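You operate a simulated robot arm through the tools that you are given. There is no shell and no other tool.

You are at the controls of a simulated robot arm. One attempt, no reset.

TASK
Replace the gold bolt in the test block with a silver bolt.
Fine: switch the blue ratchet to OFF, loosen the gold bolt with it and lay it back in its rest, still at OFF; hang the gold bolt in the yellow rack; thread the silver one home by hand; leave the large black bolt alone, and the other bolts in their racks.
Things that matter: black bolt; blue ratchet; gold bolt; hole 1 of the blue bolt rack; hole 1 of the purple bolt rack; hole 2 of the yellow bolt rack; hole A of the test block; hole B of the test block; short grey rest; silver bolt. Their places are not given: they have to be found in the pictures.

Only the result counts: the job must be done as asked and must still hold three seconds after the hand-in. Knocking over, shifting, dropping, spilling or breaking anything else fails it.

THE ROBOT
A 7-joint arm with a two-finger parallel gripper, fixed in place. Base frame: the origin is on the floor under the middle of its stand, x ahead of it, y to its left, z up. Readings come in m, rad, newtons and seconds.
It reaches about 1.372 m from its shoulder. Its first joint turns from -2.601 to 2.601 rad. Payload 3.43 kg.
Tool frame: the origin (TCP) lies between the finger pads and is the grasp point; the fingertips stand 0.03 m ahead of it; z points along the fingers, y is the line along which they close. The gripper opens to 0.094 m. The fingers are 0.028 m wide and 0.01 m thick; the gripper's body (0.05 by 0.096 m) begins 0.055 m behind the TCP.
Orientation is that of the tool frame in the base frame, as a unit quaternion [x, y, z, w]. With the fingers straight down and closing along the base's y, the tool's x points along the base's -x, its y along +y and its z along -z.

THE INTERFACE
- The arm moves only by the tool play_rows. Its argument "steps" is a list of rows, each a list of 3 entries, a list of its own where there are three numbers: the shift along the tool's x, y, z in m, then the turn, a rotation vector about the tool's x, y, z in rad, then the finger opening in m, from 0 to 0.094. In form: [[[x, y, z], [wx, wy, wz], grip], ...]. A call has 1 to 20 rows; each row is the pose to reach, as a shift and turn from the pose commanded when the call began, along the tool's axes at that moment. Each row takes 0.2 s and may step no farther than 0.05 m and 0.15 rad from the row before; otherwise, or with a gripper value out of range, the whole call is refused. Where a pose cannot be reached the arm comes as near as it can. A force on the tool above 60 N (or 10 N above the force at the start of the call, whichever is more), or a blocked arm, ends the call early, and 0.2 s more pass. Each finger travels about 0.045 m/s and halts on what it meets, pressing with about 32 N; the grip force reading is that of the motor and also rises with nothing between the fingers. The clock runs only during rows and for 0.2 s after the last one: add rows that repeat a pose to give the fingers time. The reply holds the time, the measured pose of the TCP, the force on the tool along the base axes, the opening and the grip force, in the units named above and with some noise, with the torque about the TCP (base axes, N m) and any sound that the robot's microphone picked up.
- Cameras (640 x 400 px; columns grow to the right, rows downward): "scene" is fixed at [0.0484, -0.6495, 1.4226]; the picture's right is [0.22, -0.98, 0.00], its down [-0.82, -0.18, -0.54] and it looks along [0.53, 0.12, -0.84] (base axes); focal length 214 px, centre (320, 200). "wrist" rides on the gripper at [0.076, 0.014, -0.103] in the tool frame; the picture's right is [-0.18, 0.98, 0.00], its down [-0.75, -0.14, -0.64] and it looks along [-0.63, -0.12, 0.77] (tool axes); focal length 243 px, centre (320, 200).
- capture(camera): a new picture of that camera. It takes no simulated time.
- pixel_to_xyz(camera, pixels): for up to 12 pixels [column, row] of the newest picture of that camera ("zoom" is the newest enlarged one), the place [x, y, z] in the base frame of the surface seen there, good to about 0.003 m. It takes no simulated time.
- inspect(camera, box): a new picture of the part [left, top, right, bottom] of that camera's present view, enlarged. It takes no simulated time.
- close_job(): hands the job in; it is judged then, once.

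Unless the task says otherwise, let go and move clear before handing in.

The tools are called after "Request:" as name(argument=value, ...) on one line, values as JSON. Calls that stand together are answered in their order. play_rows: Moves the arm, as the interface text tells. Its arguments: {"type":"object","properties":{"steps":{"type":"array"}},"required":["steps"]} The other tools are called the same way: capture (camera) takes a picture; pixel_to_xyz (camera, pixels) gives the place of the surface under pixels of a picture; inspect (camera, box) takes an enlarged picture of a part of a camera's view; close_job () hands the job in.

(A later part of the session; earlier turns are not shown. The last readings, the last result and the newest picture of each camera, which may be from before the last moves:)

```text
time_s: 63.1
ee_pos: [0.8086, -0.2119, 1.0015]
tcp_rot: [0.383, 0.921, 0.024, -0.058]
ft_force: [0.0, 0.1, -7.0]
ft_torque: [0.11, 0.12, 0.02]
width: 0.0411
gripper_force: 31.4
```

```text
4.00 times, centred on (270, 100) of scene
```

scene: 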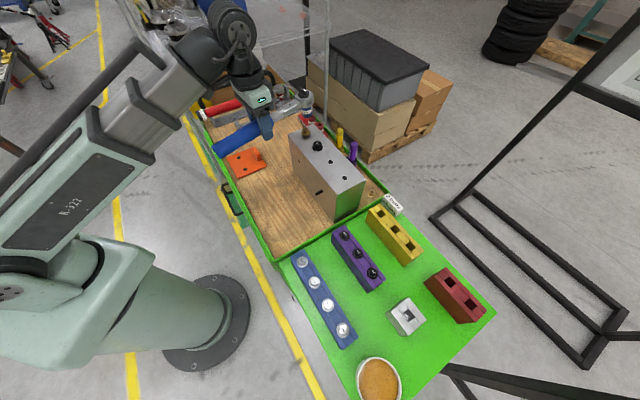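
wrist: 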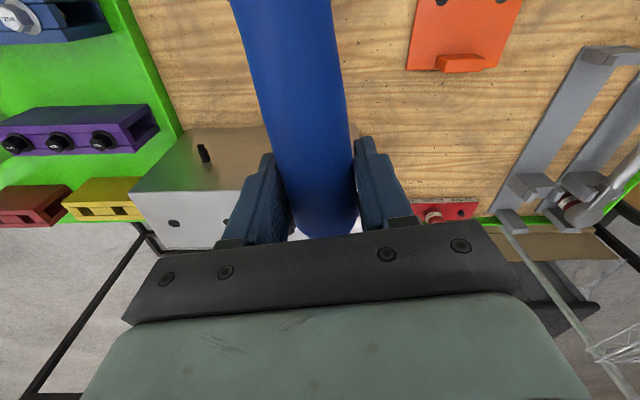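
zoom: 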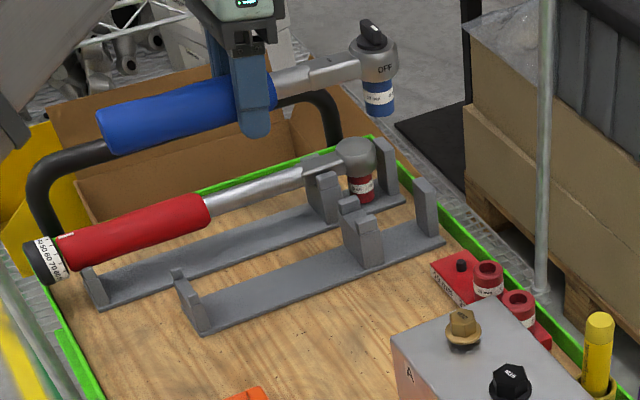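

The ratchet hovers above its rest at scene zoom (300,270). I'll measure how level it is.

Request:
inspect(camera="scene", box=[220, 45, 310, 105])

Request:
pixel_to_xyz(camera="zoom", pixels=[[505, 135], [515, 110], [480, 140], [545, 130], [520, 155], [420, 190], [380, 200], [300, 205], [200, 245], [100, 265], [60, 280], [525, 270]])

```text
6.67 times, centred on (265, 75) of scene
```

zoom: 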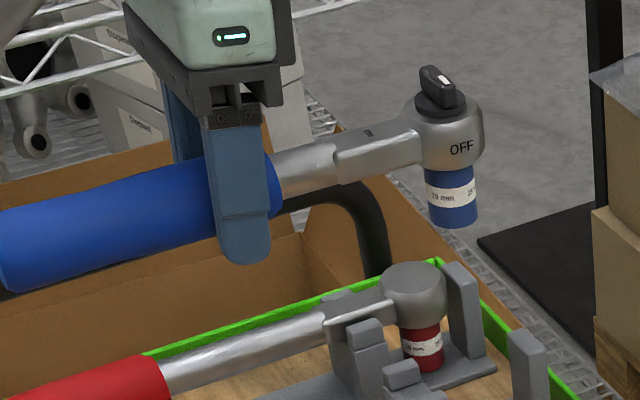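

```text
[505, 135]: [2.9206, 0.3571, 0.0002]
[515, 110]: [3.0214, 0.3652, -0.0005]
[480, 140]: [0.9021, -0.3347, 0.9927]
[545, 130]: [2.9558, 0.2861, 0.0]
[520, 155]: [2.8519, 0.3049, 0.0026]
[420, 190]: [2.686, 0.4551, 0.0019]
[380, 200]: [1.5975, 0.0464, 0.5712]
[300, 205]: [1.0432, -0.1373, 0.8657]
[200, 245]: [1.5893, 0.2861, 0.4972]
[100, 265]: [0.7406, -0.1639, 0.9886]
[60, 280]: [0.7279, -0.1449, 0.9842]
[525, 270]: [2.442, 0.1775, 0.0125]
```

I'll sample the correct pixels: ring (418,105)/(475,105), knob top (437,78), shaft (370,140), handle top.

Request:
pixel_to_xyz(camera="zoom", pixels=[[422, 108], [470, 108], [447, 118], [437, 80], [455, 215], [455, 222], [400, 130], [360, 142], [310, 158], [180, 172], [100, 190], [30, 210]])

```text
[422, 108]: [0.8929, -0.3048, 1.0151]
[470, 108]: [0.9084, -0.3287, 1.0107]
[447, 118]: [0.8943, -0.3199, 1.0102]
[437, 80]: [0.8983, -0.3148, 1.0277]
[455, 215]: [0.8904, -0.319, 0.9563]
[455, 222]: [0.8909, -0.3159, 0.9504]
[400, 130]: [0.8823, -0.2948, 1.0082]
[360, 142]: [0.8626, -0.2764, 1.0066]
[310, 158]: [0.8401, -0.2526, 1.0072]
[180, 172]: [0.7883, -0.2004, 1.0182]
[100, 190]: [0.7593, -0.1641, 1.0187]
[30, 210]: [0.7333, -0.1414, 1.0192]
```

The ratchet is level again (ring +0.0105, handle top +0.017 relative to the TCP, as at pick-up). I'll lower it to just above the rest's posts with the small lateral correction and check alignment.

Request:
play_rows(steps=[[[-0.0032, -0.0008, 0.0147], [0, 0, 0], 0.005], [[-0.0053, -0.0008, 0.0296], [0, 0, 0], 0.005], [[-0.0072, -0.0008, 0.0444], [0, 0, 0], 0.005], [[-0.009, -0.0008, 0.0593], [0, 0, 0], 0.005], [[-0.0109, -0.0008, 0.0742], [0, 0, 0], 0.005], [[-0.0128, -0.0008, 0.0888], [0, 0, 0], 0.005], [[-0.0128, -0.0008, 0.0888], [0, 0, 0], 0.005]])

Request:
inspect(camera="scene", box=[220, 70, 310, 130])

```text
time_s: 64.7
ee_pos: [0.8093, -0.2159, 0.9114]
tcp_rot: [0.383, 0.922, 0.024, -0.058]
ft_force: [0.4, -0.3, -5.9]
ft_torque: [0.12, 0.13, 0.01]
width: 0.0413
gripper_force: 32.0
```

```text
6.67 times, centred on (265, 100) of scene
```

zoom: 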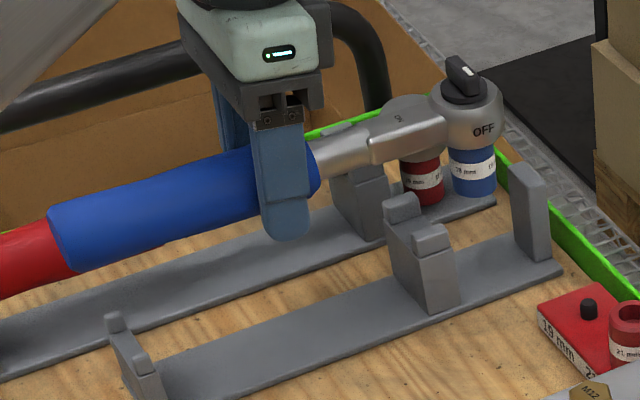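

The empty cradle is visible: prongs at (403,205) and (432,240), end post at (527,180), low post at (113,322). I'll measure these against the ratchet.

Request:
pixel_to_xyz(camera="zoom", pixels=[[400, 200], [430, 235], [412, 225], [525, 178], [113, 318], [145, 358], [130, 338], [460, 95], [495, 110], [470, 190], [405, 130], [60, 240]])

```text
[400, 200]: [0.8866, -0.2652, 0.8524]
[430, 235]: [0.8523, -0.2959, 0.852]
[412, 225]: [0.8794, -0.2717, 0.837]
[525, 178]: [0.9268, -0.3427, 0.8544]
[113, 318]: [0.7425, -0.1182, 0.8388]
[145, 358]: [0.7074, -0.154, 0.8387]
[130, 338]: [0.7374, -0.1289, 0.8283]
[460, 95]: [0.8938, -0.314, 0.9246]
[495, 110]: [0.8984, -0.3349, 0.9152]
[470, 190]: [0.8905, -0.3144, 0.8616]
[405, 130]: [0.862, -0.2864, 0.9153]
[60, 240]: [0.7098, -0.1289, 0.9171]
```

Compared with the pick-up pose, the TCP is ~1.6 mm off sideways and ~1.7 mm too far toward the head. I'll correct both while lowering 0.03 m and verify.

Request:
play_rows(steps=[[[0.0008, 0.0008, 0.005], [0, 0, 0], 0.005], [[0.0004, 0.0016, 0.0115], [0, 0, 0], 0.005], [[-0.0004, 0.0016, 0.0176], [0, 0, 0], 0.005], [[-0.0012, 0.0016, 0.024], [0, 0, 0], 0.005], [[-0.002, 0.0016, 0.03], [0, 0, 0], 0.005], [[-0.002, 0.0016, 0.03], [0, 0, 0], 0.005], [[-0.002, 0.0016, 0.03], [0, 0, 0], 0.005]])

Request:
inspect(camera="scene", box=[225, 75, 305, 130])

```text
time_s: 66.3
ee_pos: [0.8086, -0.2129, 0.8821]
tcp_rot: [0.382, 0.922, 0.024, -0.058]
ft_force: [0.2, -0.6, -7.8]
ft_torque: [0.13, 0.11, 0.02]
width: 0.0414
gripper_force: 31.9
```

```text
7.27 times, centred on (265, 102) of scene
```

zoom: 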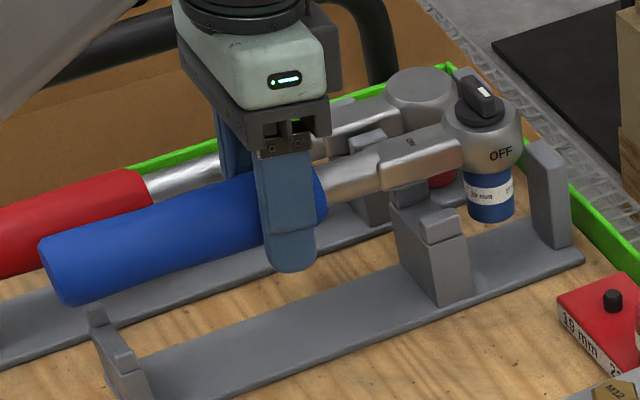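

The TCP is back within 1 mm of the pick-up x,y. I'll lower the last 0.031 m in 4 mm rows.

Request:
play_rows(steps=[[[-0.0005, 0, 0.004], [0, 0, 0], 0.005], [[-0.001, 0, 0.008], [0, 0, 0], 0.005], [[-0.0015, 0, 0.012], [0, 0, 0], 0.005], [[-0.002, 0, 0.016], [0, 0, 0], 0.005], [[-0.0025, 0, 0.02], [0, 0, 0], 0.005], [[-0.003, 0, 0.024], [0, 0, 0], 0.005], [[-0.0035, 0, 0.028], [0, 0, 0], 0.005], [[-0.0038, 0, 0.03], [0, 0, 0], 0.005], [[-0.0038, 0, 0.03], [0, 0, 0], 0.005]])

Request:
inspect(camera="scene", box=[215, 80, 305, 140])

```text
time_s: 68.3
ee_pos: [0.809, -0.213, 0.8524]
tcp_rot: [0.382, 0.922, 0.024, -0.058]
ft_force: [-0.8, -0.3, -7.4]
ft_torque: [0.18, 0.11, 0.01]
width: 0.0412
gripper_force: 31.6
```

```text
6.67 times, centred on (260, 110) of scene
```

zoom: 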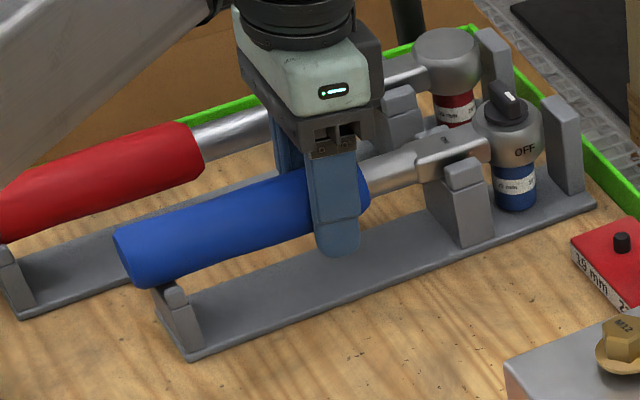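

The shaft is between the prongs and the handle is above the low post; weight still on the gripper. I'll lower 3 mm more until it is supported, then open.

Request:
play_rows(steps=[[[-0.0001, 0, 0.001], [0, 0, 0], 0.005], [[-0.0003, 0, 0.002], [0, 0, 0], 0.005], [[-0.0004, 0, 0.003], [0, 0, 0], 0.005], [[-0.0004, 0, 0.003], [0, 0, 0], 0.005]])

Request:
inspect(camera="scene", box=[215, 80, 305, 140])

```text
time_s: 69.3
ee_pos: [0.8084, -0.213, 0.849]
tcp_rot: [0.383, 0.922, 0.025, -0.058]
ft_force: [0.4, 3.6, 7.6]
ft_torque: [-0.67, -0.47, 0.21]
width: 0.0414
gripper_force: 32.1
```

```text
6.67 times, centred on (260, 110) of scene
```

zoom: 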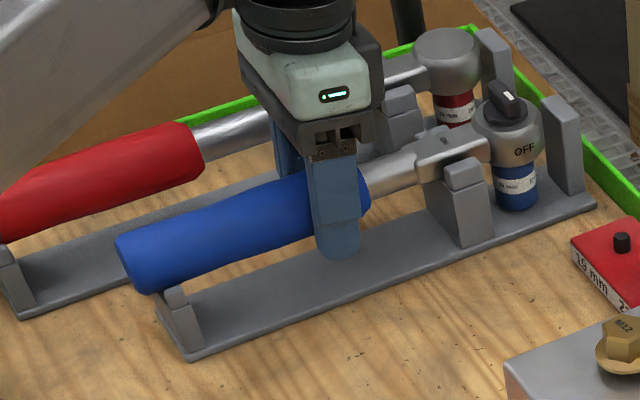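

The rest now carries the ratchet (Fz turned positive). I'll open the fingers and rise straight up.

Request:
play_rows(steps=[[[0, 0, 0], [0, 0, 0], 0.045], [[0, 0, 0], [0, 0, 0], 0.055], [[0, 0, 0], [0, 0, 0], 0.065], [[0, 0, 0], [0, 0, 0], 0.065], [[0.0012, 0, -0.01], [0, 0, 0], 0.065], [[0.0037, 0, -0.03], [0, 0, 0], 0.065], [[0.0075, 0, -0.06], [0, 0, 0], 0.065], [[0.0112, 0, -0.09], [0, 0, 0], 0.065], [[0.015, 0, -0.12], [0, 0, 0], 0.065], [[0.015, 0, -0.12], [0, 0, 0], 0.065]])

Request:
inspect(camera="scene", box=[215, 80, 305, 140])

Request:
capture(camera="wrist")

```text
time_s: 71.5
ee_pos: [0.8098, -0.2131, 0.9686]
tcp_rot: [0.383, 0.922, 0.024, -0.058]
ft_force: [0.0, -0.7, -0.2]
ft_torque: [-0.03, 0.0, 0.0]
width: 0.065
gripper_force: 0.1
```

```text
6.67 times, centred on (260, 110) of scene
```

zoom: 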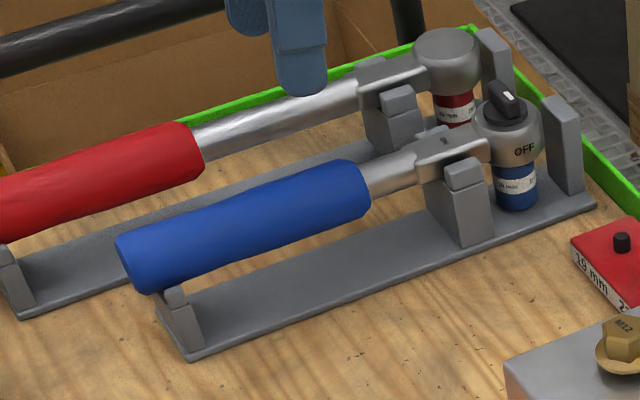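

```text
taken
```

wrist: 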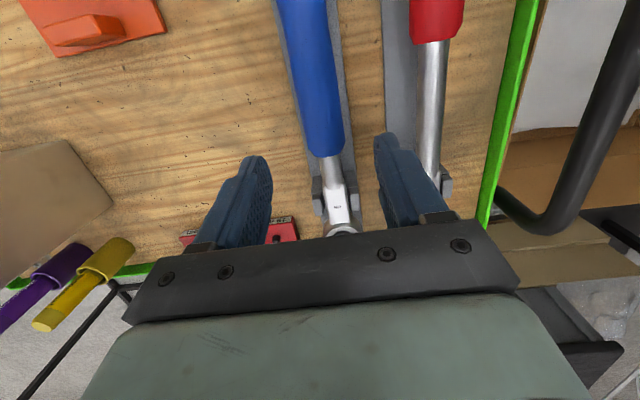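

The ratchet rests in its cradle with the knob at OFF. Now I'll level the tool, turn it to the flats of the gold hex (closing about along base x), and go above the gold bolt.

Request:
play_rows(steps=[[[0.003, 0, -0.025], [0, 0, 0], 0.065], [[0.0062, 0, -0.05], [0, 0, 0], 0.065], [[0.0094, 0, -0.075], [0, 0, 0], 0.065], [[0.0125, 0, -0.0992], [-0.003, -0.007, 0.048], 0.065], [[0.0106, -0.0278, -0.0995], [-0.007, -0.0158, 0.109], 0.065], [[0.0086, -0.0557, -0.0997], [-0.0104, -0.024, 0.165], 0.065], [[0.0067, -0.0835, -0.1], [-0.0141, -0.0325, 0.224], 0.065], [[0.0047, -0.1113, -0.1002], [-0.0178, -0.041, 0.283], 0.06], [[0.0028, -0.1392, -0.1004], [-0.0215, -0.0496, 0.342], 0.06], [[0.0008, -0.167, -0.1007], [-0.0253, -0.0582, 0.401], 0.06], [[-0.0011, -0.1948, -0.1009], [-0.029, -0.0667, 0.46], 0.06], [[-0.0031, -0.2226, -0.1012], [-0.0327, -0.0753, 0.519], 0.06], [[-0.005, -0.2505, -0.1014], [-0.0364, -0.0838, 0.578], 0.06], [[-0.007, -0.2783, -0.1017], [-0.0401, -0.0924, 0.637], 0.06], [[-0.0089, -0.3061, -0.1019], [-0.0439, -0.1009, 0.696], 0.06], [[-0.0109, -0.334, -0.1022], [-0.0476, -0.1095, 0.755], 0.05], [[-0.0128, -0.3618, -0.1024], [-0.0515, -0.1185, 0.8172], 0.05], [[-0.0128, -0.3618, -0.1024], [-0.0515, -0.1185, 0.8172], 0.05]])

Request:
capture(camera="wrist")

Request:
inspect(camera="wrist", box=[280, 70, 360, 150])

```text
time_s: 75.3
ee_pos: [0.5709, -0.4876, 1.0697]
tcp_rot: [0.719, 0.695, 0.0, 0.0]
ft_force: [-0.2, 0.1, 0.0]
ft_torque: [0.04, -0.01, -0.02]
width: 0.0499
gripper_force: 0.0
```

```text
taken
```

wrist: 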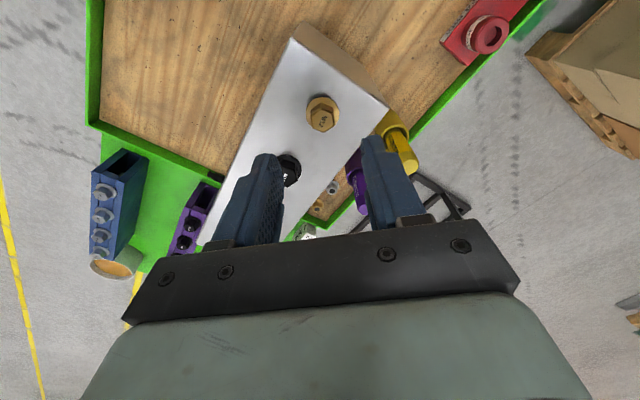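

```text
5.00 times, centred on (320, 110) of wrist
```

zoom: 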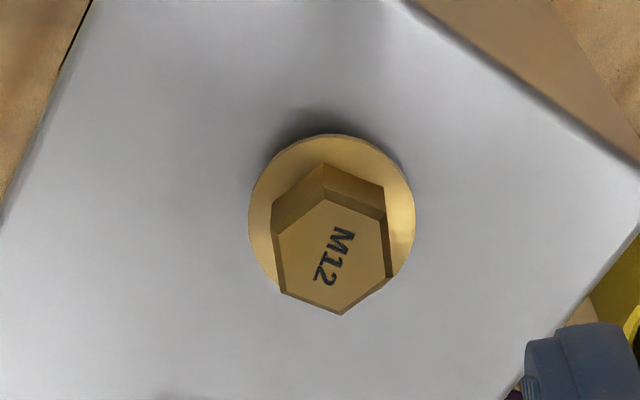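

The gold bolt is ~2 mm toward tool +y, with its flats 4° off the tool axes; top z≈0.981. I'll correct, lower the fingertips beside the hex (just above the flange) with a 0.035 m opening.

Request:
play_rows(steps=[[[0, 0.0021, 0.01], [0, 0, 0.035], 0.045], [[0, 0.0021, 0.025], [0, 0, 0.07], 0.04], [[0, 0.0021, 0.04], [0, 0, 0.07], 0.035], [[0, 0.0021, 0.052], [0, 0, 0.07], 0.035], [[0, 0.0021, 0.06], [0, 0, 0.07], 0.035], [[0, 0.0021, 0.0655], [0, 0, 0.07], 0.035], [[0, 0.0021, 0.0685], [0, 0, 0.07], 0.035], [[0, 0.0021, 0.0685], [0, 0, 0.07], 0.035]])

Request:
inspect(camera="wrist", box=[250, 110, 390, 200])

Request:
inspect(camera="scene", box=[285, 105, 335, 150])

```text
time_s: 77.1
ee_pos: [0.5724, -0.4871, 1.0015]
tcp_rot: [0.743, 0.669, 0.001, 0.001]
ft_force: [0.1, -0.5, -0.3]
ft_torque: [0.04, -0.03, 0.0]
width: 0.0349
gripper_force: 0.1
```

```text
4.44 times, centred on (320, 155) of wrist
```

zoom: 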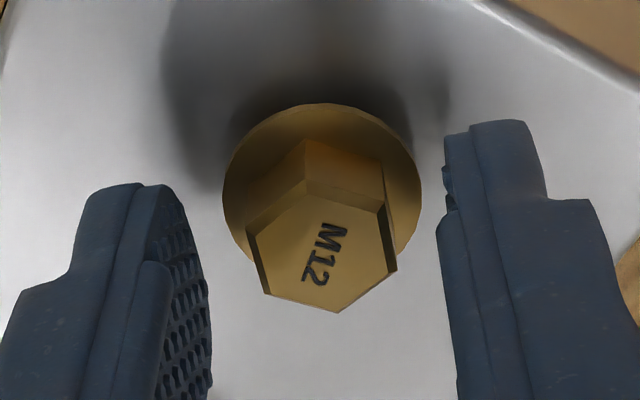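

```text
8.89 times, centred on (310, 128) of scene
```

zoom: 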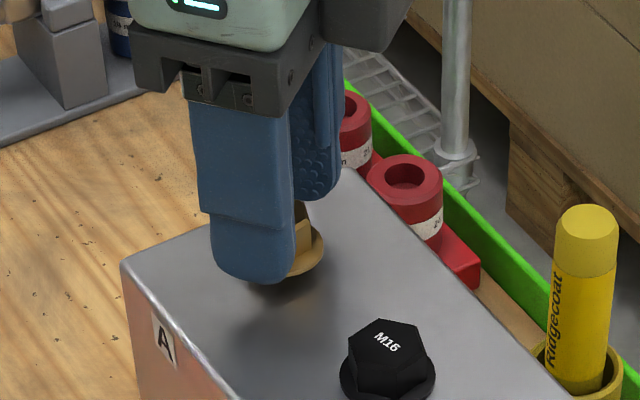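

The hex centre (322,250) is on the tool axis and the flats are within ~2° of the fingers. I'll close on the hex.

Request:
play_rows(steps=[[[0, 0, 0], [0, 0, -0.03], 0.03], [[0, 0, 0], [0, 0, -0.03], 0.02], [[0, 0, 0], [0, 0, -0.03], 0.015], [[0, 0, 0], [0, 0, -0.03], 0.01], [[0, 0, 0], [0, 0, -0.03], 0.01]])

Request:
inspect(camera="wrist", box=[250, 110, 390, 200])

```text
time_s: 78.3
ee_pos: [0.573, -0.4866, 1.0022]
tcp_rot: [0.733, 0.68, 0.0, 0.0]
ft_force: [3.4, -1.3, 0.2]
ft_torque: [0.02, 0.04, 0.02]
width: 0.0189
gripper_force: 31.6
```

```text
4.44 times, centred on (320, 155) of wrist
```

zoom: 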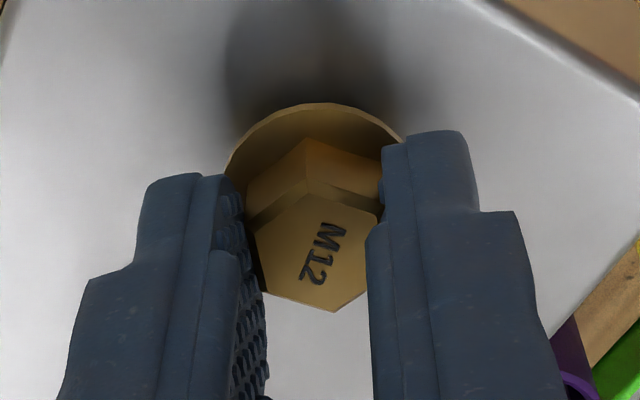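

Gripped at 0.0189 m, exactly across the flats. I'll turn counter-clockwise by 0.3 rad and read the torque and z-force.

Request:
play_rows(steps=[[[0, 0, 0], [0, 0, -0.05], 0.01], [[0, 0, 0], [0, 0, -0.1], 0.01], [[0, 0, 0], [0, 0, -0.15], 0.01], [[0, 0, 0], [0, 0, -0.2], 0.01], [[0, 0, 0], [0, 0, -0.25], 0.01], [[0, 0, 0], [0, 0, -0.3], 0.01], [[0, 0, 0], [0, 0, -0.3], 0.01]])

Request:
inspect(camera="wrist", box=[250, 110, 390, 200])

Request:
inspect(camera="scene", box=[285, 105, 335, 150])

```text
time_s: 79.9
ee_pos: [0.573, -0.4869, 1.0012]
tcp_rot: [0.622, 0.783, 0.0, 0.002]
ft_force: [-1.2, -1.1, 18.3]
ft_torque: [0.09, 0.18, 0.0]
width: 0.0186
gripper_force: 32.0
```

```text
4.44 times, centred on (320, 155) of wrist
```

zoom: 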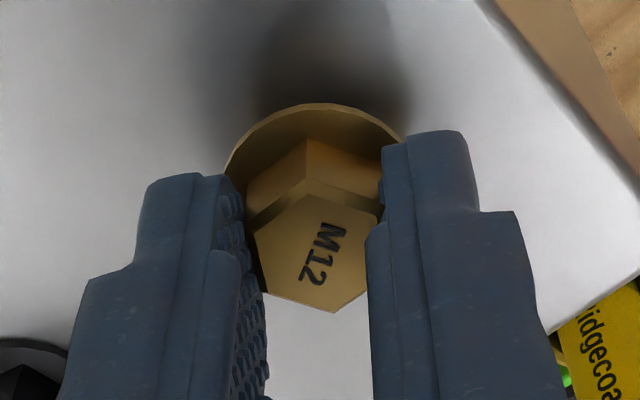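

```text
8.89 times, centred on (310, 128) of scene
```

zoom: 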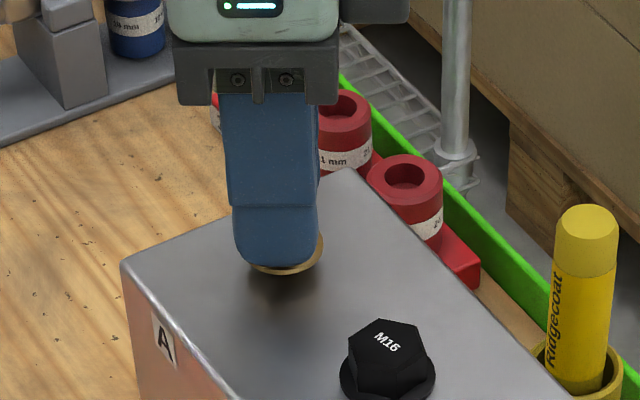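

The bolt turns with the hand (text unchanged between the fingers) and pushes up with 18 N, so it is climbing its thread. I'll raise 1.6 mm and read the force to learn the lead.

Request:
play_rows(steps=[[[0, 0, -0.0008], [0, 0, 0], 0.01], [[0, 0, -0.0016], [0, 0, 0], 0.01], [[0, 0, -0.0016], [0, 0, 0], 0.01]])

```text
time_s: 80.7
ee_pos: [0.5719, -0.4874, 1.0019]
tcp_rot: [0.623, 0.782, 0.0, 0.0]
ft_force: [-6.3, -5.1, -15.8]
ft_torque: [-0.25, -0.01, 0.0]
width: 0.019
gripper_force: 31.2
```

The bolt's lead works out at ≈2.8 mm/rad (neutral ~0.85 mm for 0.3 rad). I'll continue unscrewing 2.2 rad with a matching helical lift.

Request:
play_rows(steps=[[[0, 0, 0.0004], [0, 0, -0.11], 0.01], [[0, 0, 0.0001], [0, 0, -0.22], 0.01], [[0, 0, -0.0002], [0, 0, -0.33], 0.01], [[0, 0, -0.0005], [0, 0, -0.44], 0.01], [[0, 0, -0.0008], [0, 0, -0.55], 0.01], [[0, 0, -0.0011], [0, 0, -0.66], 0.01], [[0, 0, -0.0014], [0, 0, -0.77], 0.01], [[0, 0, -0.0017], [0, 0, -0.88], 0.01], [[0, 0, -0.0021], [0, 0, -0.99], 0.01], [[0, 0, -0.0024], [0, 0, -1.1], 0.01], [[0, 0, -0.0027], [0, 0, -1.21], 0.01], [[0, 0, -0.003], [0, 0, -1.32], 0.01], [[0, 0, -0.0033], [0, 0, -1.43], 0.01], [[0, 0, -0.0036], [0, 0, -1.54], 0.01], [[0, 0, -0.0039], [0, 0, -1.65], 0.01]])

Request:
inspect(camera="scene", box=[285, 105, 335, 150])

```text
time_s: 83.9
ee_pos: [0.573, -0.488, 1.0082]
tcp_rot: [-0.152, 0.988, -0.001, 0.0]
ft_force: [-10.8, -16.5, 18.2]
ft_torque: [-0.3, 0.26, 0.0]
width: 0.0185
gripper_force: 32.3
```

```text
8.89 times, centred on (310, 128) of scene
```

zoom: 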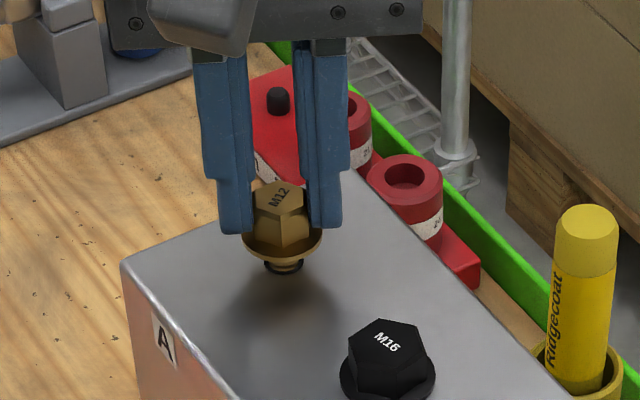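

The bolt is climbing (threads visible at (283,265)); forces suggest the lead is nearer 3.2 mm/rad and a ~1.5 mm lateral offset. I'll correct and turn another 0.6 rad.

Request:
play_rows(steps=[[[0.0007, -0.0006, -0.0005], [0, 0, 0], 0.01], [[0.0014, -0.0011, -0.0009], [0, 0, 0], 0.01], [[0.0014, -0.0011, -0.0012], [0, 0, -0.1], 0.01], [[0.0014, -0.0011, -0.0015], [0, 0, -0.2], 0.01], [[0.0014, -0.0011, -0.0018], [0, 0, -0.3], 0.01], [[0.0014, -0.0011, -0.0021], [0, 0, -0.4], 0.01], [[0.0014, -0.0011, -0.0025], [0, 0, -0.5], 0.01], [[0.0014, -0.0011, -0.0028], [0, 0, -0.6], 0.01], [[0.0014, -0.0011, -0.0028], [0, 0, -0.6], 0.01]])

Request:
inspect(camera="scene", box=[285, 105, 335, 150])

```text
time_s: 85.9
ee_pos: [0.5714, -0.4875, 1.0093]
tcp_rot: [-0.437, 0.899, 0.0, 0.0]
ft_force: [-0.5, 1.1, -0.2]
ft_torque: [-0.01, -0.01, 0.03]
width: 0.0189
gripper_force: 31.7
```

```text
8.89 times, centred on (310, 128) of scene
```

zoom: 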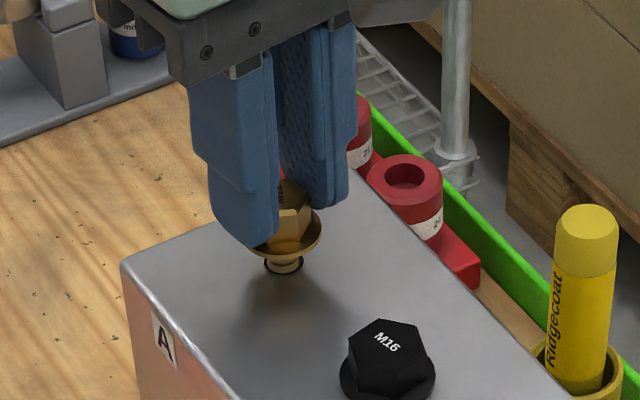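

All forces are near zero now, so the bolt may be free of the thread. I'll raise 3 mm gently and check if it resists.

Request:
play_rows(steps=[[[0, 0, -0.001], [0, 0, 0], 0.01], [[0, 0, -0.002], [0, 0, 0], 0.01], [[0, 0, -0.003], [0, 0, 0], 0.01], [[0, 0, -0.003], [0, 0, 0], 0.01]])

Request:
inspect(camera="scene", box=[285, 105, 335, 150])

```text
time_s: 86.9
ee_pos: [0.5725, -0.4885, 1.0128]
tcp_rot: [-0.436, 0.9, 0.0, -0.001]
ft_force: [0.2, -0.2, -0.6]
ft_torque: [0.01, 0.0, 0.0]
width: 0.0193
gripper_force: 31.9
```

```text
8.89 times, centred on (310, 128) of scene
```

zoom: 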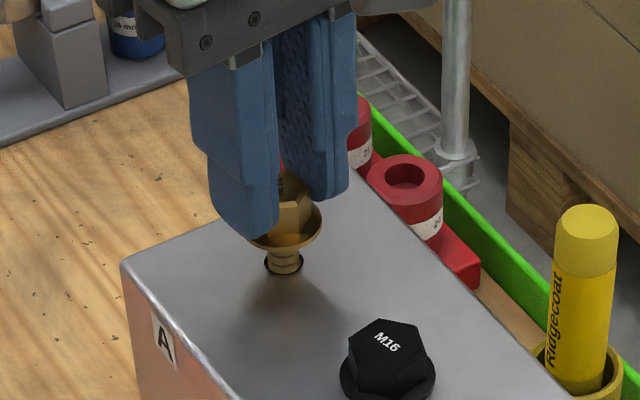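

The bolt lifts freely with the hand. I'll raise it straight up about 0.07 m to clear the hole.

Request:
play_rows(steps=[[[0, 0, -0.006], [0, 0, 0], 0.01], [[0, 0, -0.014], [0, 0, 0], 0.01], [[0, 0, -0.024], [0, 0, 0], 0.01], [[0, 0, -0.036], [0, 0, 0], 0.01], [[0, 0, -0.048], [0, 0, 0], 0.01], [[0, 0, -0.06], [0, 0, 0], 0.01], [[0, 0, -0.07], [0, 0, 0], 0.01], [[0, 0, -0.07], [0, 0, 0], 0.01]])

Request:
inspect(camera="scene", box=[280, 80, 340, 150])

Request:
capture(camera="wrist")

```text
time_s: 88.7
ee_pos: [0.572, -0.4882, 1.0828]
tcp_rot: [-0.437, 0.899, 0.0, 0.0]
ft_force: [-1.1, 0.1, -0.8]
ft_torque: [0.02, -0.02, 0.01]
width: 0.019
gripper_force: 32.0
```

```text
5.71 times, centred on (310, 115) of scene
```

zoom: 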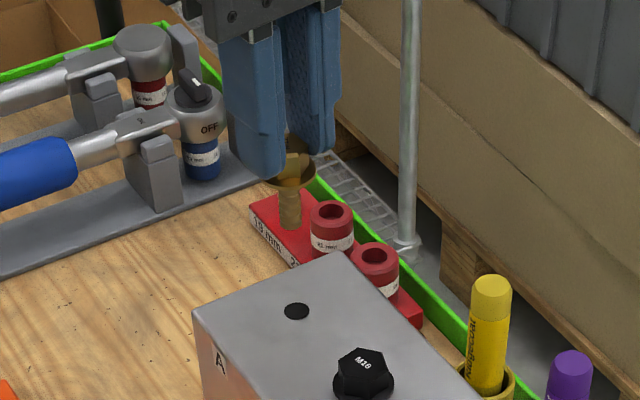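

```text
taken
```

wrist: 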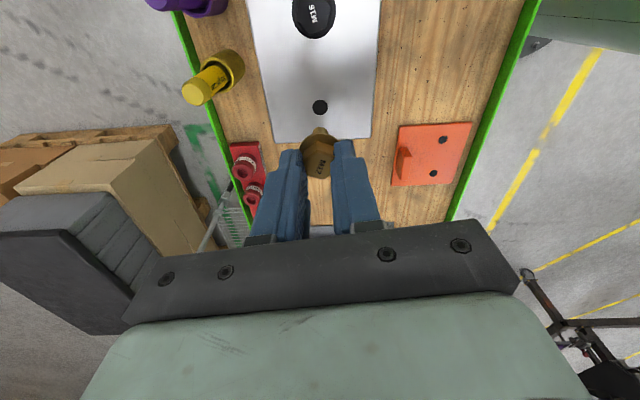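

The gold bolt is out, hole A is visible at zoom (296,311). I'll record hole A and measure the yellow rack's holes.

Request:
pixel_to_xyz(camera="zoom", pixels=[[285, 311], [309, 311], [296, 303], [296, 320], [240, 320], [320, 320]])

Request:
inspect(camera="scene", box=[360, 195, 430, 270])

Request:
pixel_to_xyz(camera="zoom", pixels=[[290, 180], [305, 205], [345, 195], [330, 165], [315, 185], [270, 150], [360, 240], [400, 240], [420, 220], [240, 105], [215, 90], [260, 80]])

```text
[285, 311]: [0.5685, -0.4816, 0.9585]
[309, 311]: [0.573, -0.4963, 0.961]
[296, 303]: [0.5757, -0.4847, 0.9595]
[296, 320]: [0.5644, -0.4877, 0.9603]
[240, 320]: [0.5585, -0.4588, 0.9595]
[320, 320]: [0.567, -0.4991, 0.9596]
```

```text
5.33 times, centred on (395, 232) of scene
```

zoom: 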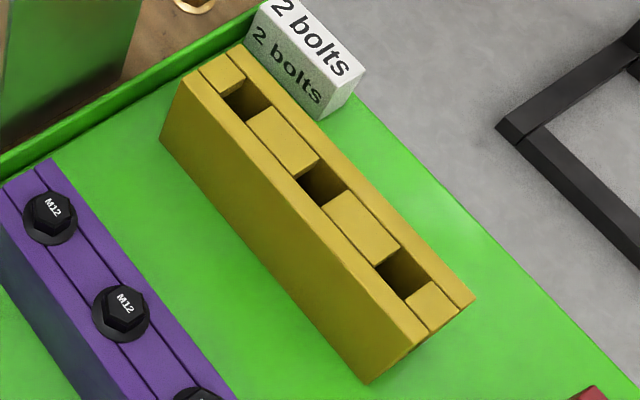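

```text
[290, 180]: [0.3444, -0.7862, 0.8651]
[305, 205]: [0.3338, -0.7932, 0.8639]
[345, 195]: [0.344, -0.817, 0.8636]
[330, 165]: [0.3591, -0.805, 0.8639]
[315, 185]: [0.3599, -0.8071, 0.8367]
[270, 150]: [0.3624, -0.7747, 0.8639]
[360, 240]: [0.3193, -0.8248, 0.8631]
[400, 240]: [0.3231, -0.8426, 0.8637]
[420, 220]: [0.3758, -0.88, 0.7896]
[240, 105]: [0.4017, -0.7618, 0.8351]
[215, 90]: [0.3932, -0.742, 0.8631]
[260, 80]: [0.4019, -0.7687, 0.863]
```

Rack top is z≈0.8637 and the middle hole's centre is about (0.346,-0.8025). I'll carry the bolt there at safe height, turning the tool back to φ=90°, and stop above it.

Request:
play_rows(steps=[[[0.012, -0.0005, 0], [0, 0, 0.04], 0.01], [[0.036, -0.0015, 0], [0, 0, 0.09], 0.01], [[0.062, -0.0026, 0], [0, 0, 0.15], 0.01], [[0.088, -0.0037, 0], [0, 0, 0.21], 0.01], [[0.114, -0.0049, 0], [0, 0, 0.27], 0.01], [[0.14, -0.006, 0], [0, 0, 0.33], 0.01], [[0.166, -0.0071, 0], [0, 0, 0.39], 0.01], [[0.192, -0.0082, 0.005], [0, 0, 0.45], 0.01], [[0.218, -0.0093, 0.01], [0, 0, 0.51], 0.01], [[0.244, -0.0105, 0.02], [0, 0, 0.57], 0.01], [[0.27, -0.0116, 0.03], [0, 0, 0.63], 0.01], [[0.296, -0.0127, 0.042], [0, 0, 0.69], 0.01], [[0.322, -0.0138, 0.054], [0, 0, 0.75], 0.01], [[0.348, -0.0149, 0.064], [0, 0, 0.81], 0.01], [[0.37, -0.0159, 0.072], [0, 0, 0.86], 0.01], [[0.384, -0.0165, 0.078], [0, 0, 0.9], 0.01], [[0.3869, -0.0166, 0.08], [0, 0, 0.905], 0.01], [[0.3869, -0.0166, 0.08], [0, 0, 0.905], 0.01]])

Request:
capture(camera="wrist")

Request:
inspect(camera="wrist", box=[240, 60, 400, 190])

Request:
inspect(camera="scene", box=[350, 170, 440, 260])

```text
time_s: 92.5
ee_pos: [0.3455, -0.8028, 1.0026]
tcp_rot: [0.0, 1.0, 0.0, 0.001]
ft_force: [0.3, 0.5, -0.8]
ft_torque: [0.01, -0.02, 0.02]
width: 0.0188
gripper_force: 32.1
```

```text
taken
```

wrist: 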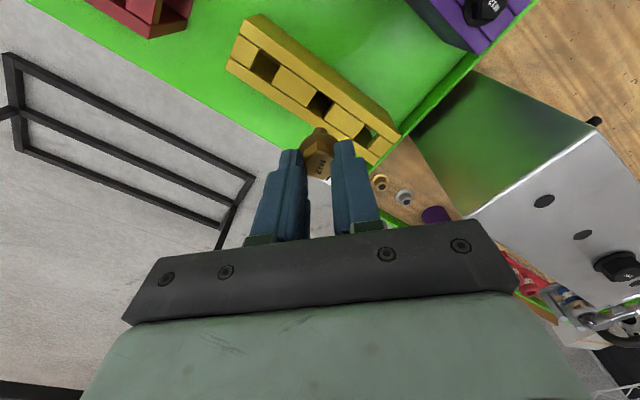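

```text
3.08 times, centred on (320, 125) of wrist
```

zoom: 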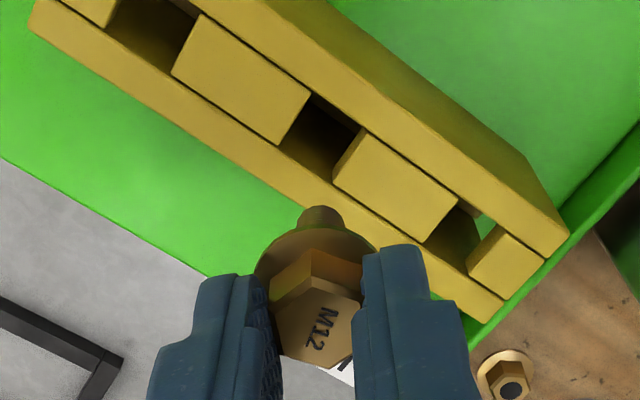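

```text
4.44 times, centred on (395, 215) of scene
```

zoom: 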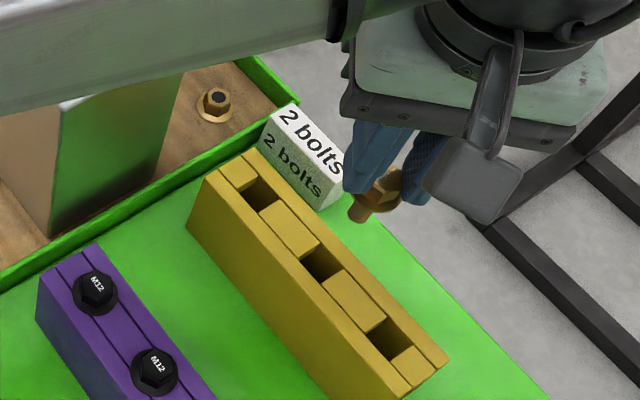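

The wrist view shows the middle window with corners near (312,97), (280,147), (365,130), (332,180) in the zoom. I'll check these by measurement.

Request:
inspect(camera="wrist", box=[280, 60, 360, 140])

Request:
pixel_to_xyz(camera="zoom", pixels=[[280, 165], [260, 220], [260, 140], [370, 220], [350, 290], [400, 200], [390, 260], [220, 200], [320, 330], [320, 200], [320, 390], [200, 260]])

```text
5.00 times, centred on (320, 100) of wrist
```

zoom: 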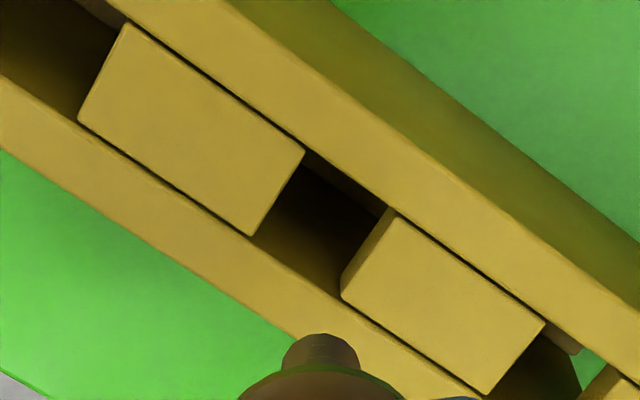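

```text
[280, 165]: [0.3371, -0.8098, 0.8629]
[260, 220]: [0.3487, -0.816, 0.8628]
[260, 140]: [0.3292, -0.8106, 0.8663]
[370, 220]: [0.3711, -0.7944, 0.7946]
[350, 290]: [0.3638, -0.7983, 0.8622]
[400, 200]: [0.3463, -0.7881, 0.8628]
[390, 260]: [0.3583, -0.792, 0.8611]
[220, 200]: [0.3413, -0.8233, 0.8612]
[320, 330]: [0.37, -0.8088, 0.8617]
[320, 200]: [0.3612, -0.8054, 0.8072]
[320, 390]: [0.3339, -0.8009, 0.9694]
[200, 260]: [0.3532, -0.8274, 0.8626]
```

The middle hole's centre is at about (0.3495,-0.803), 4 mm ahead (+x) of the TCP. I'll shift and lower to just above the rack, then verify.

Request:
play_rows(steps=[[[-0.002, 0, 0.01], [0, 0, 0], 0.01], [[-0.004, 0, 0.02], [0, 0, 0], 0.01], [[-0.004, 0, 0.032], [0, 0, 0], 0.01], [[-0.004, 0, 0.044], [0, 0, 0], 0.01], [[-0.004, 0, 0.053], [0, 0, 0], 0.01], [[-0.004, 0, 0.053], [0, 0, 0], 0.01]])

Request:
inspect(camera="wrist", box=[260, 80, 380, 170])

Request:
inspect(camera="scene", box=[370, 190, 430, 250])

```text
time_s: 93.9
ee_pos: [0.3493, -0.8034, 0.9495]
tcp_rot: [0.0, 1.0, 0.001, 0.0]
ft_force: [-0.2, -0.4, -1.4]
ft_torque: [0.03, -0.03, 0.01]
width: 0.0187
gripper_force: 32.6
```

```text
4.44 times, centred on (320, 125) of wrist
```

zoom: 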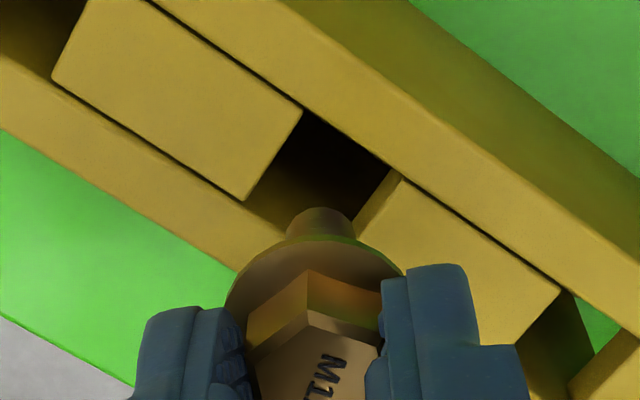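

```text
6.67 times, centred on (400, 220) of scene
```

zoom: 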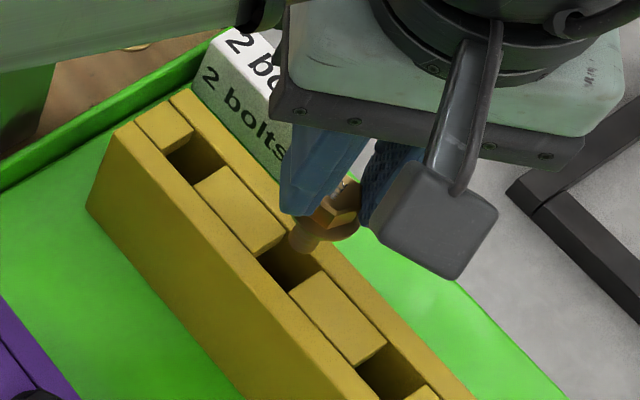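

The TCP is at the target (0.3493,-0.8034). I'll continue lowering in 4 mm rows with force watching.

Request:
play_rows(steps=[[[0, 0, 0.004], [0, 0, 0], 0.01], [[0, 0, 0.008], [0, 0, 0], 0.01], [[0, 0, 0.012], [0, 0, 0], 0.01], [[0, 0, 0.016], [0, 0, 0], 0.01], [[0, 0, 0.02], [0, 0, 0], 0.01], [[0, 0, 0.024], [0, 0, 0], 0.01], [[0, 0, 0.024], [0, 0, 0], 0.01]])

Request:
inspect(camera="wrist", box=[260, 80, 380, 170])

Request:
inspect(camera="scene", box=[370, 190, 430, 250])

```text
time_s: 95.5
ee_pos: [0.3498, -0.8016, 0.9247]
tcp_rot: [0.0, 1.0, -0.001, 0.001]
ft_force: [0.7, -0.3, -0.2]
ft_torque: [0.0, -0.02, 0.02]
width: 0.0187
gripper_force: 32.0
```

```text
4.44 times, centred on (320, 125) of wrist
```

zoom: 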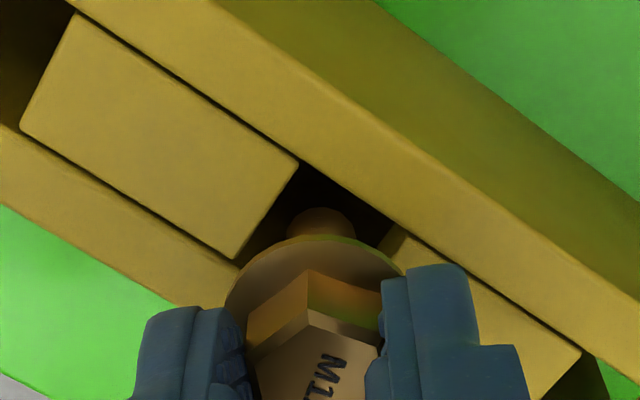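

```text
6.67 times, centred on (400, 220) of scene
```

zoom: 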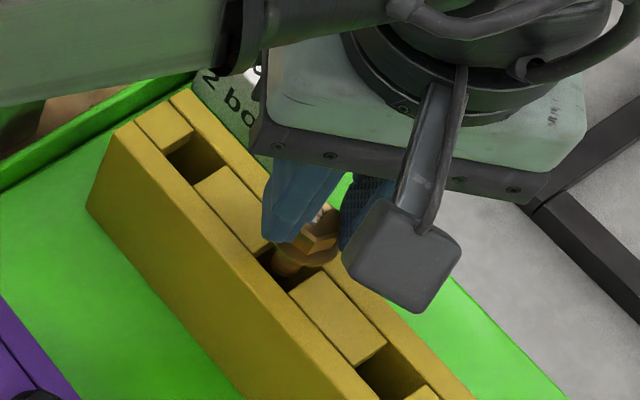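

The shank is inside the middle window with no force. I'll lower the remaining ~0.02 m in small rows until the flange rests.

Request:
play_rows(steps=[[[0, -0.0005, 0.003], [0, 0, 0], 0.01], [[0, -0.0005, 0.006], [0, 0, 0], 0.01], [[0, -0.0005, 0.009], [0, 0, 0], 0.01], [[0, -0.0005, 0.012], [0, 0, 0], 0.01], [[0, -0.0005, 0.015], [0, 0, 0], 0.01], [[0, -0.0005, 0.018], [0, 0, 0], 0.01], [[0, -0.0005, 0.02], [0, 0, 0], 0.01], [[0, -0.0005, 0.02], [0, 0, 0], 0.01]])

Request:
inspect(camera="wrist", box=[260, 80, 380, 170])

Request:
inspect(camera="scene", box=[370, 190, 430, 250])

```text
time_s: 97.3
ee_pos: [0.3501, -0.8048, 0.9046]
tcp_rot: [0.0, 1.0, 0.0, 0.0]
ft_force: [-0.2, -0.6, -0.2]
ft_torque: [-0.01, -0.03, -0.03]
width: 0.0189
gripper_force: 31.9
```

```text
4.44 times, centred on (320, 125) of wrist
```

zoom: 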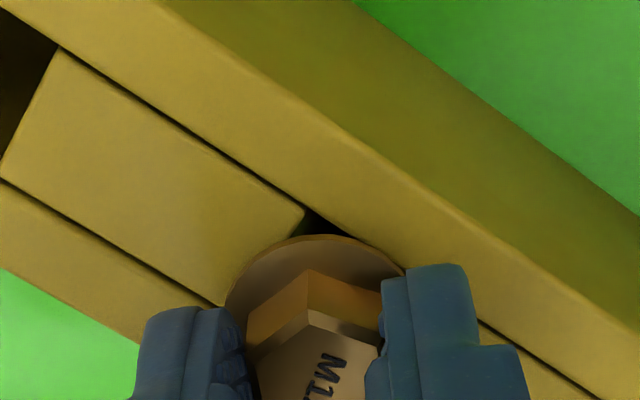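

```text
6.67 times, centred on (400, 220) of scene
```

zoom: 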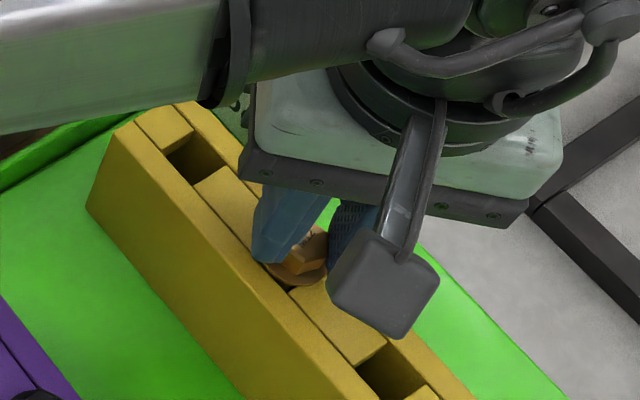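

The flange is almost on the rack top, still no load. I'll lower 3 mm more in 1 mm rows to feel contact.

Request:
play_rows(steps=[[[0, 0.0005, 0.001], [0, 0, 0], 0.01], [[0, 0.0005, 0.002], [0, 0, 0], 0.01], [[0, 0.0005, 0.003], [0, 0, 0], 0.01], [[0, 0.0005, 0.003], [0, 0, 0], 0.01]])

```text
time_s: 98.3
ee_pos: [0.3501, -0.8024, 0.9015]
tcp_rot: [0.0, 1.0, -0.001, 0.002]
ft_force: [-0.3, -0.3, -1.1]
ft_torque: [-0.01, -0.01, -0.02]
width: 0.0193
gripper_force: 31.9
```

Request:
play_rows(steps=[[[0, 0, 0.001], [0, 0, 0], 0.01], [[0, 0, 0.002], [0, 0, 0], 0.01], [[0, 0, 0.003], [0, 0, 0], 0.01], [[0, 0, 0.003], [0, 0, 0], 0.01]])

Request:
inspect(camera="wrist", box=[260, 80, 380, 170])

Request:
inspect(camera="scene", box=[370, 190, 430, 250])

```text
time_s: 99.3
ee_pos: [0.3498, -0.8026, 0.9001]
tcp_rot: [0.001, 1.0, -0.001, 0.001]
ft_force: [1.4, -3.4, 17.7]
ft_torque: [-0.01, -0.01, 0.0]
width: 0.0188
gripper_force: 31.9
```

```text
4.44 times, centred on (320, 125) of wrist
```

zoom: 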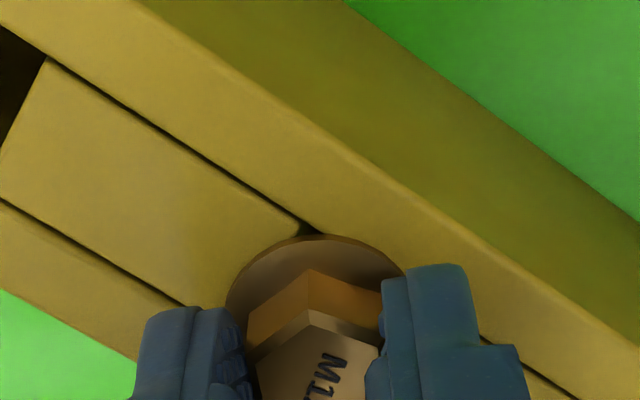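

```text
6.67 times, centred on (400, 220) of scene
```

zoom: 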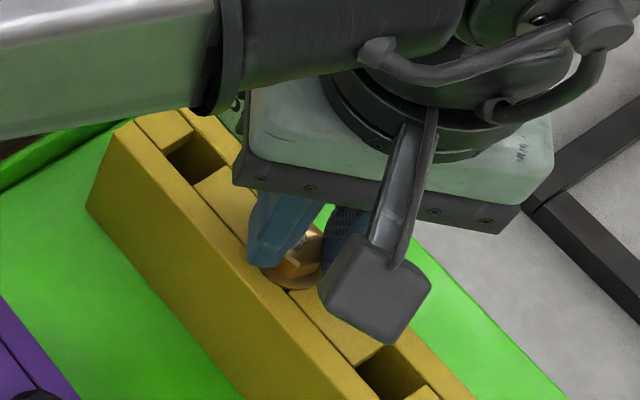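

The flange is down on the rack (Fz +18 N). I'll relieve 1 mm, open and rise.

Request:
play_rows(steps=[[[0, 0, -0.001], [0, 0, 0], 0.01], [[0, 0, -0.001], [0, 0, 0], 0.025], [[0, 0, -0.001], [0, 0, 0], 0.035], [[0, 0, -0.001], [0, 0, 0], 0.04], [[0, 0, -0.01], [0, 0, 0], 0.04], [[0, 0, -0.025], [0, 0, 0], 0.04], [[0, 0, -0.05], [0, 0, 0], 0.04], [[0, 0, -0.08], [0, 0, 0], 0.04], [[0, 0, -0.11], [0, 0, 0], 0.04], [[0, 0, -0.11], [0, 0, 0], 0.04]])

Request:
capture(camera="wrist")

Request:
inspect(camera="wrist", box=[220, 50, 420, 180])

Request:
inspect(camera="scene", box=[360, 185, 430, 255])

```text
time_s: 101.5
ee_pos: [0.3501, -0.8022, 1.0096]
tcp_rot: [-0.001, 1.0, 0.0, 0.001]
ft_force: [-0.6, -0.4, -0.2]
ft_torque: [-0.01, -0.03, 0.01]
width: 0.0398
gripper_force: 0.1
```

```text
taken
```

wrist: 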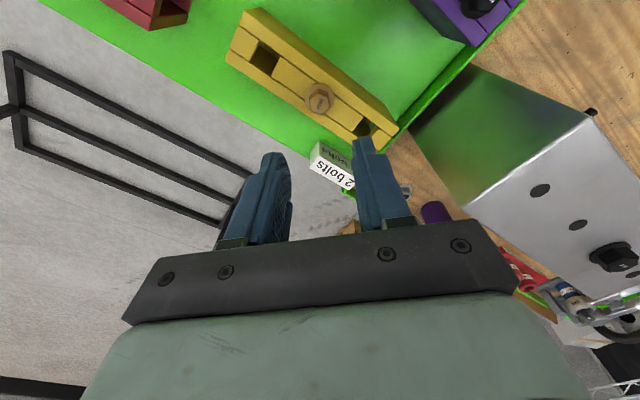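

```text
3.08 times, centred on (320, 115) of wrist
```

zoom: 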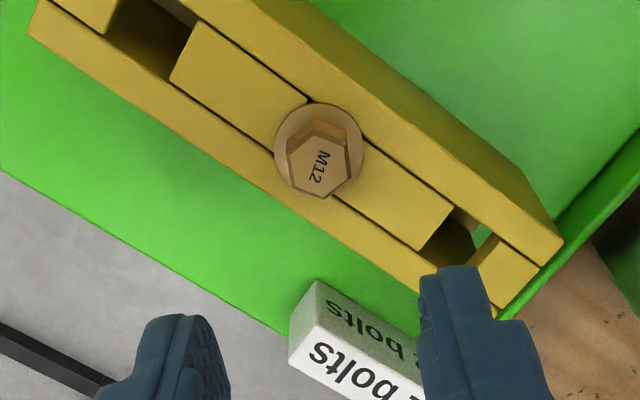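

```text
5.71 times, centred on (395, 220) of scene
```

zoom: 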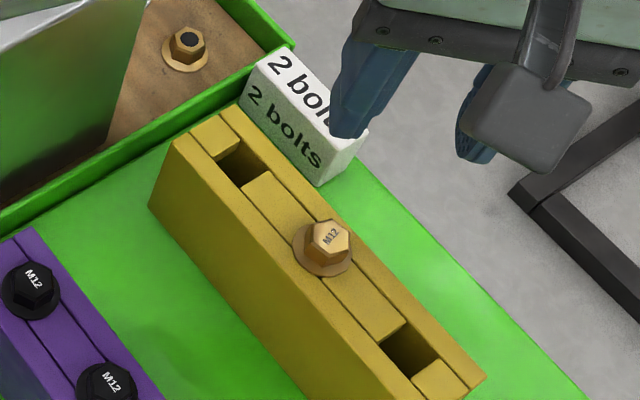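

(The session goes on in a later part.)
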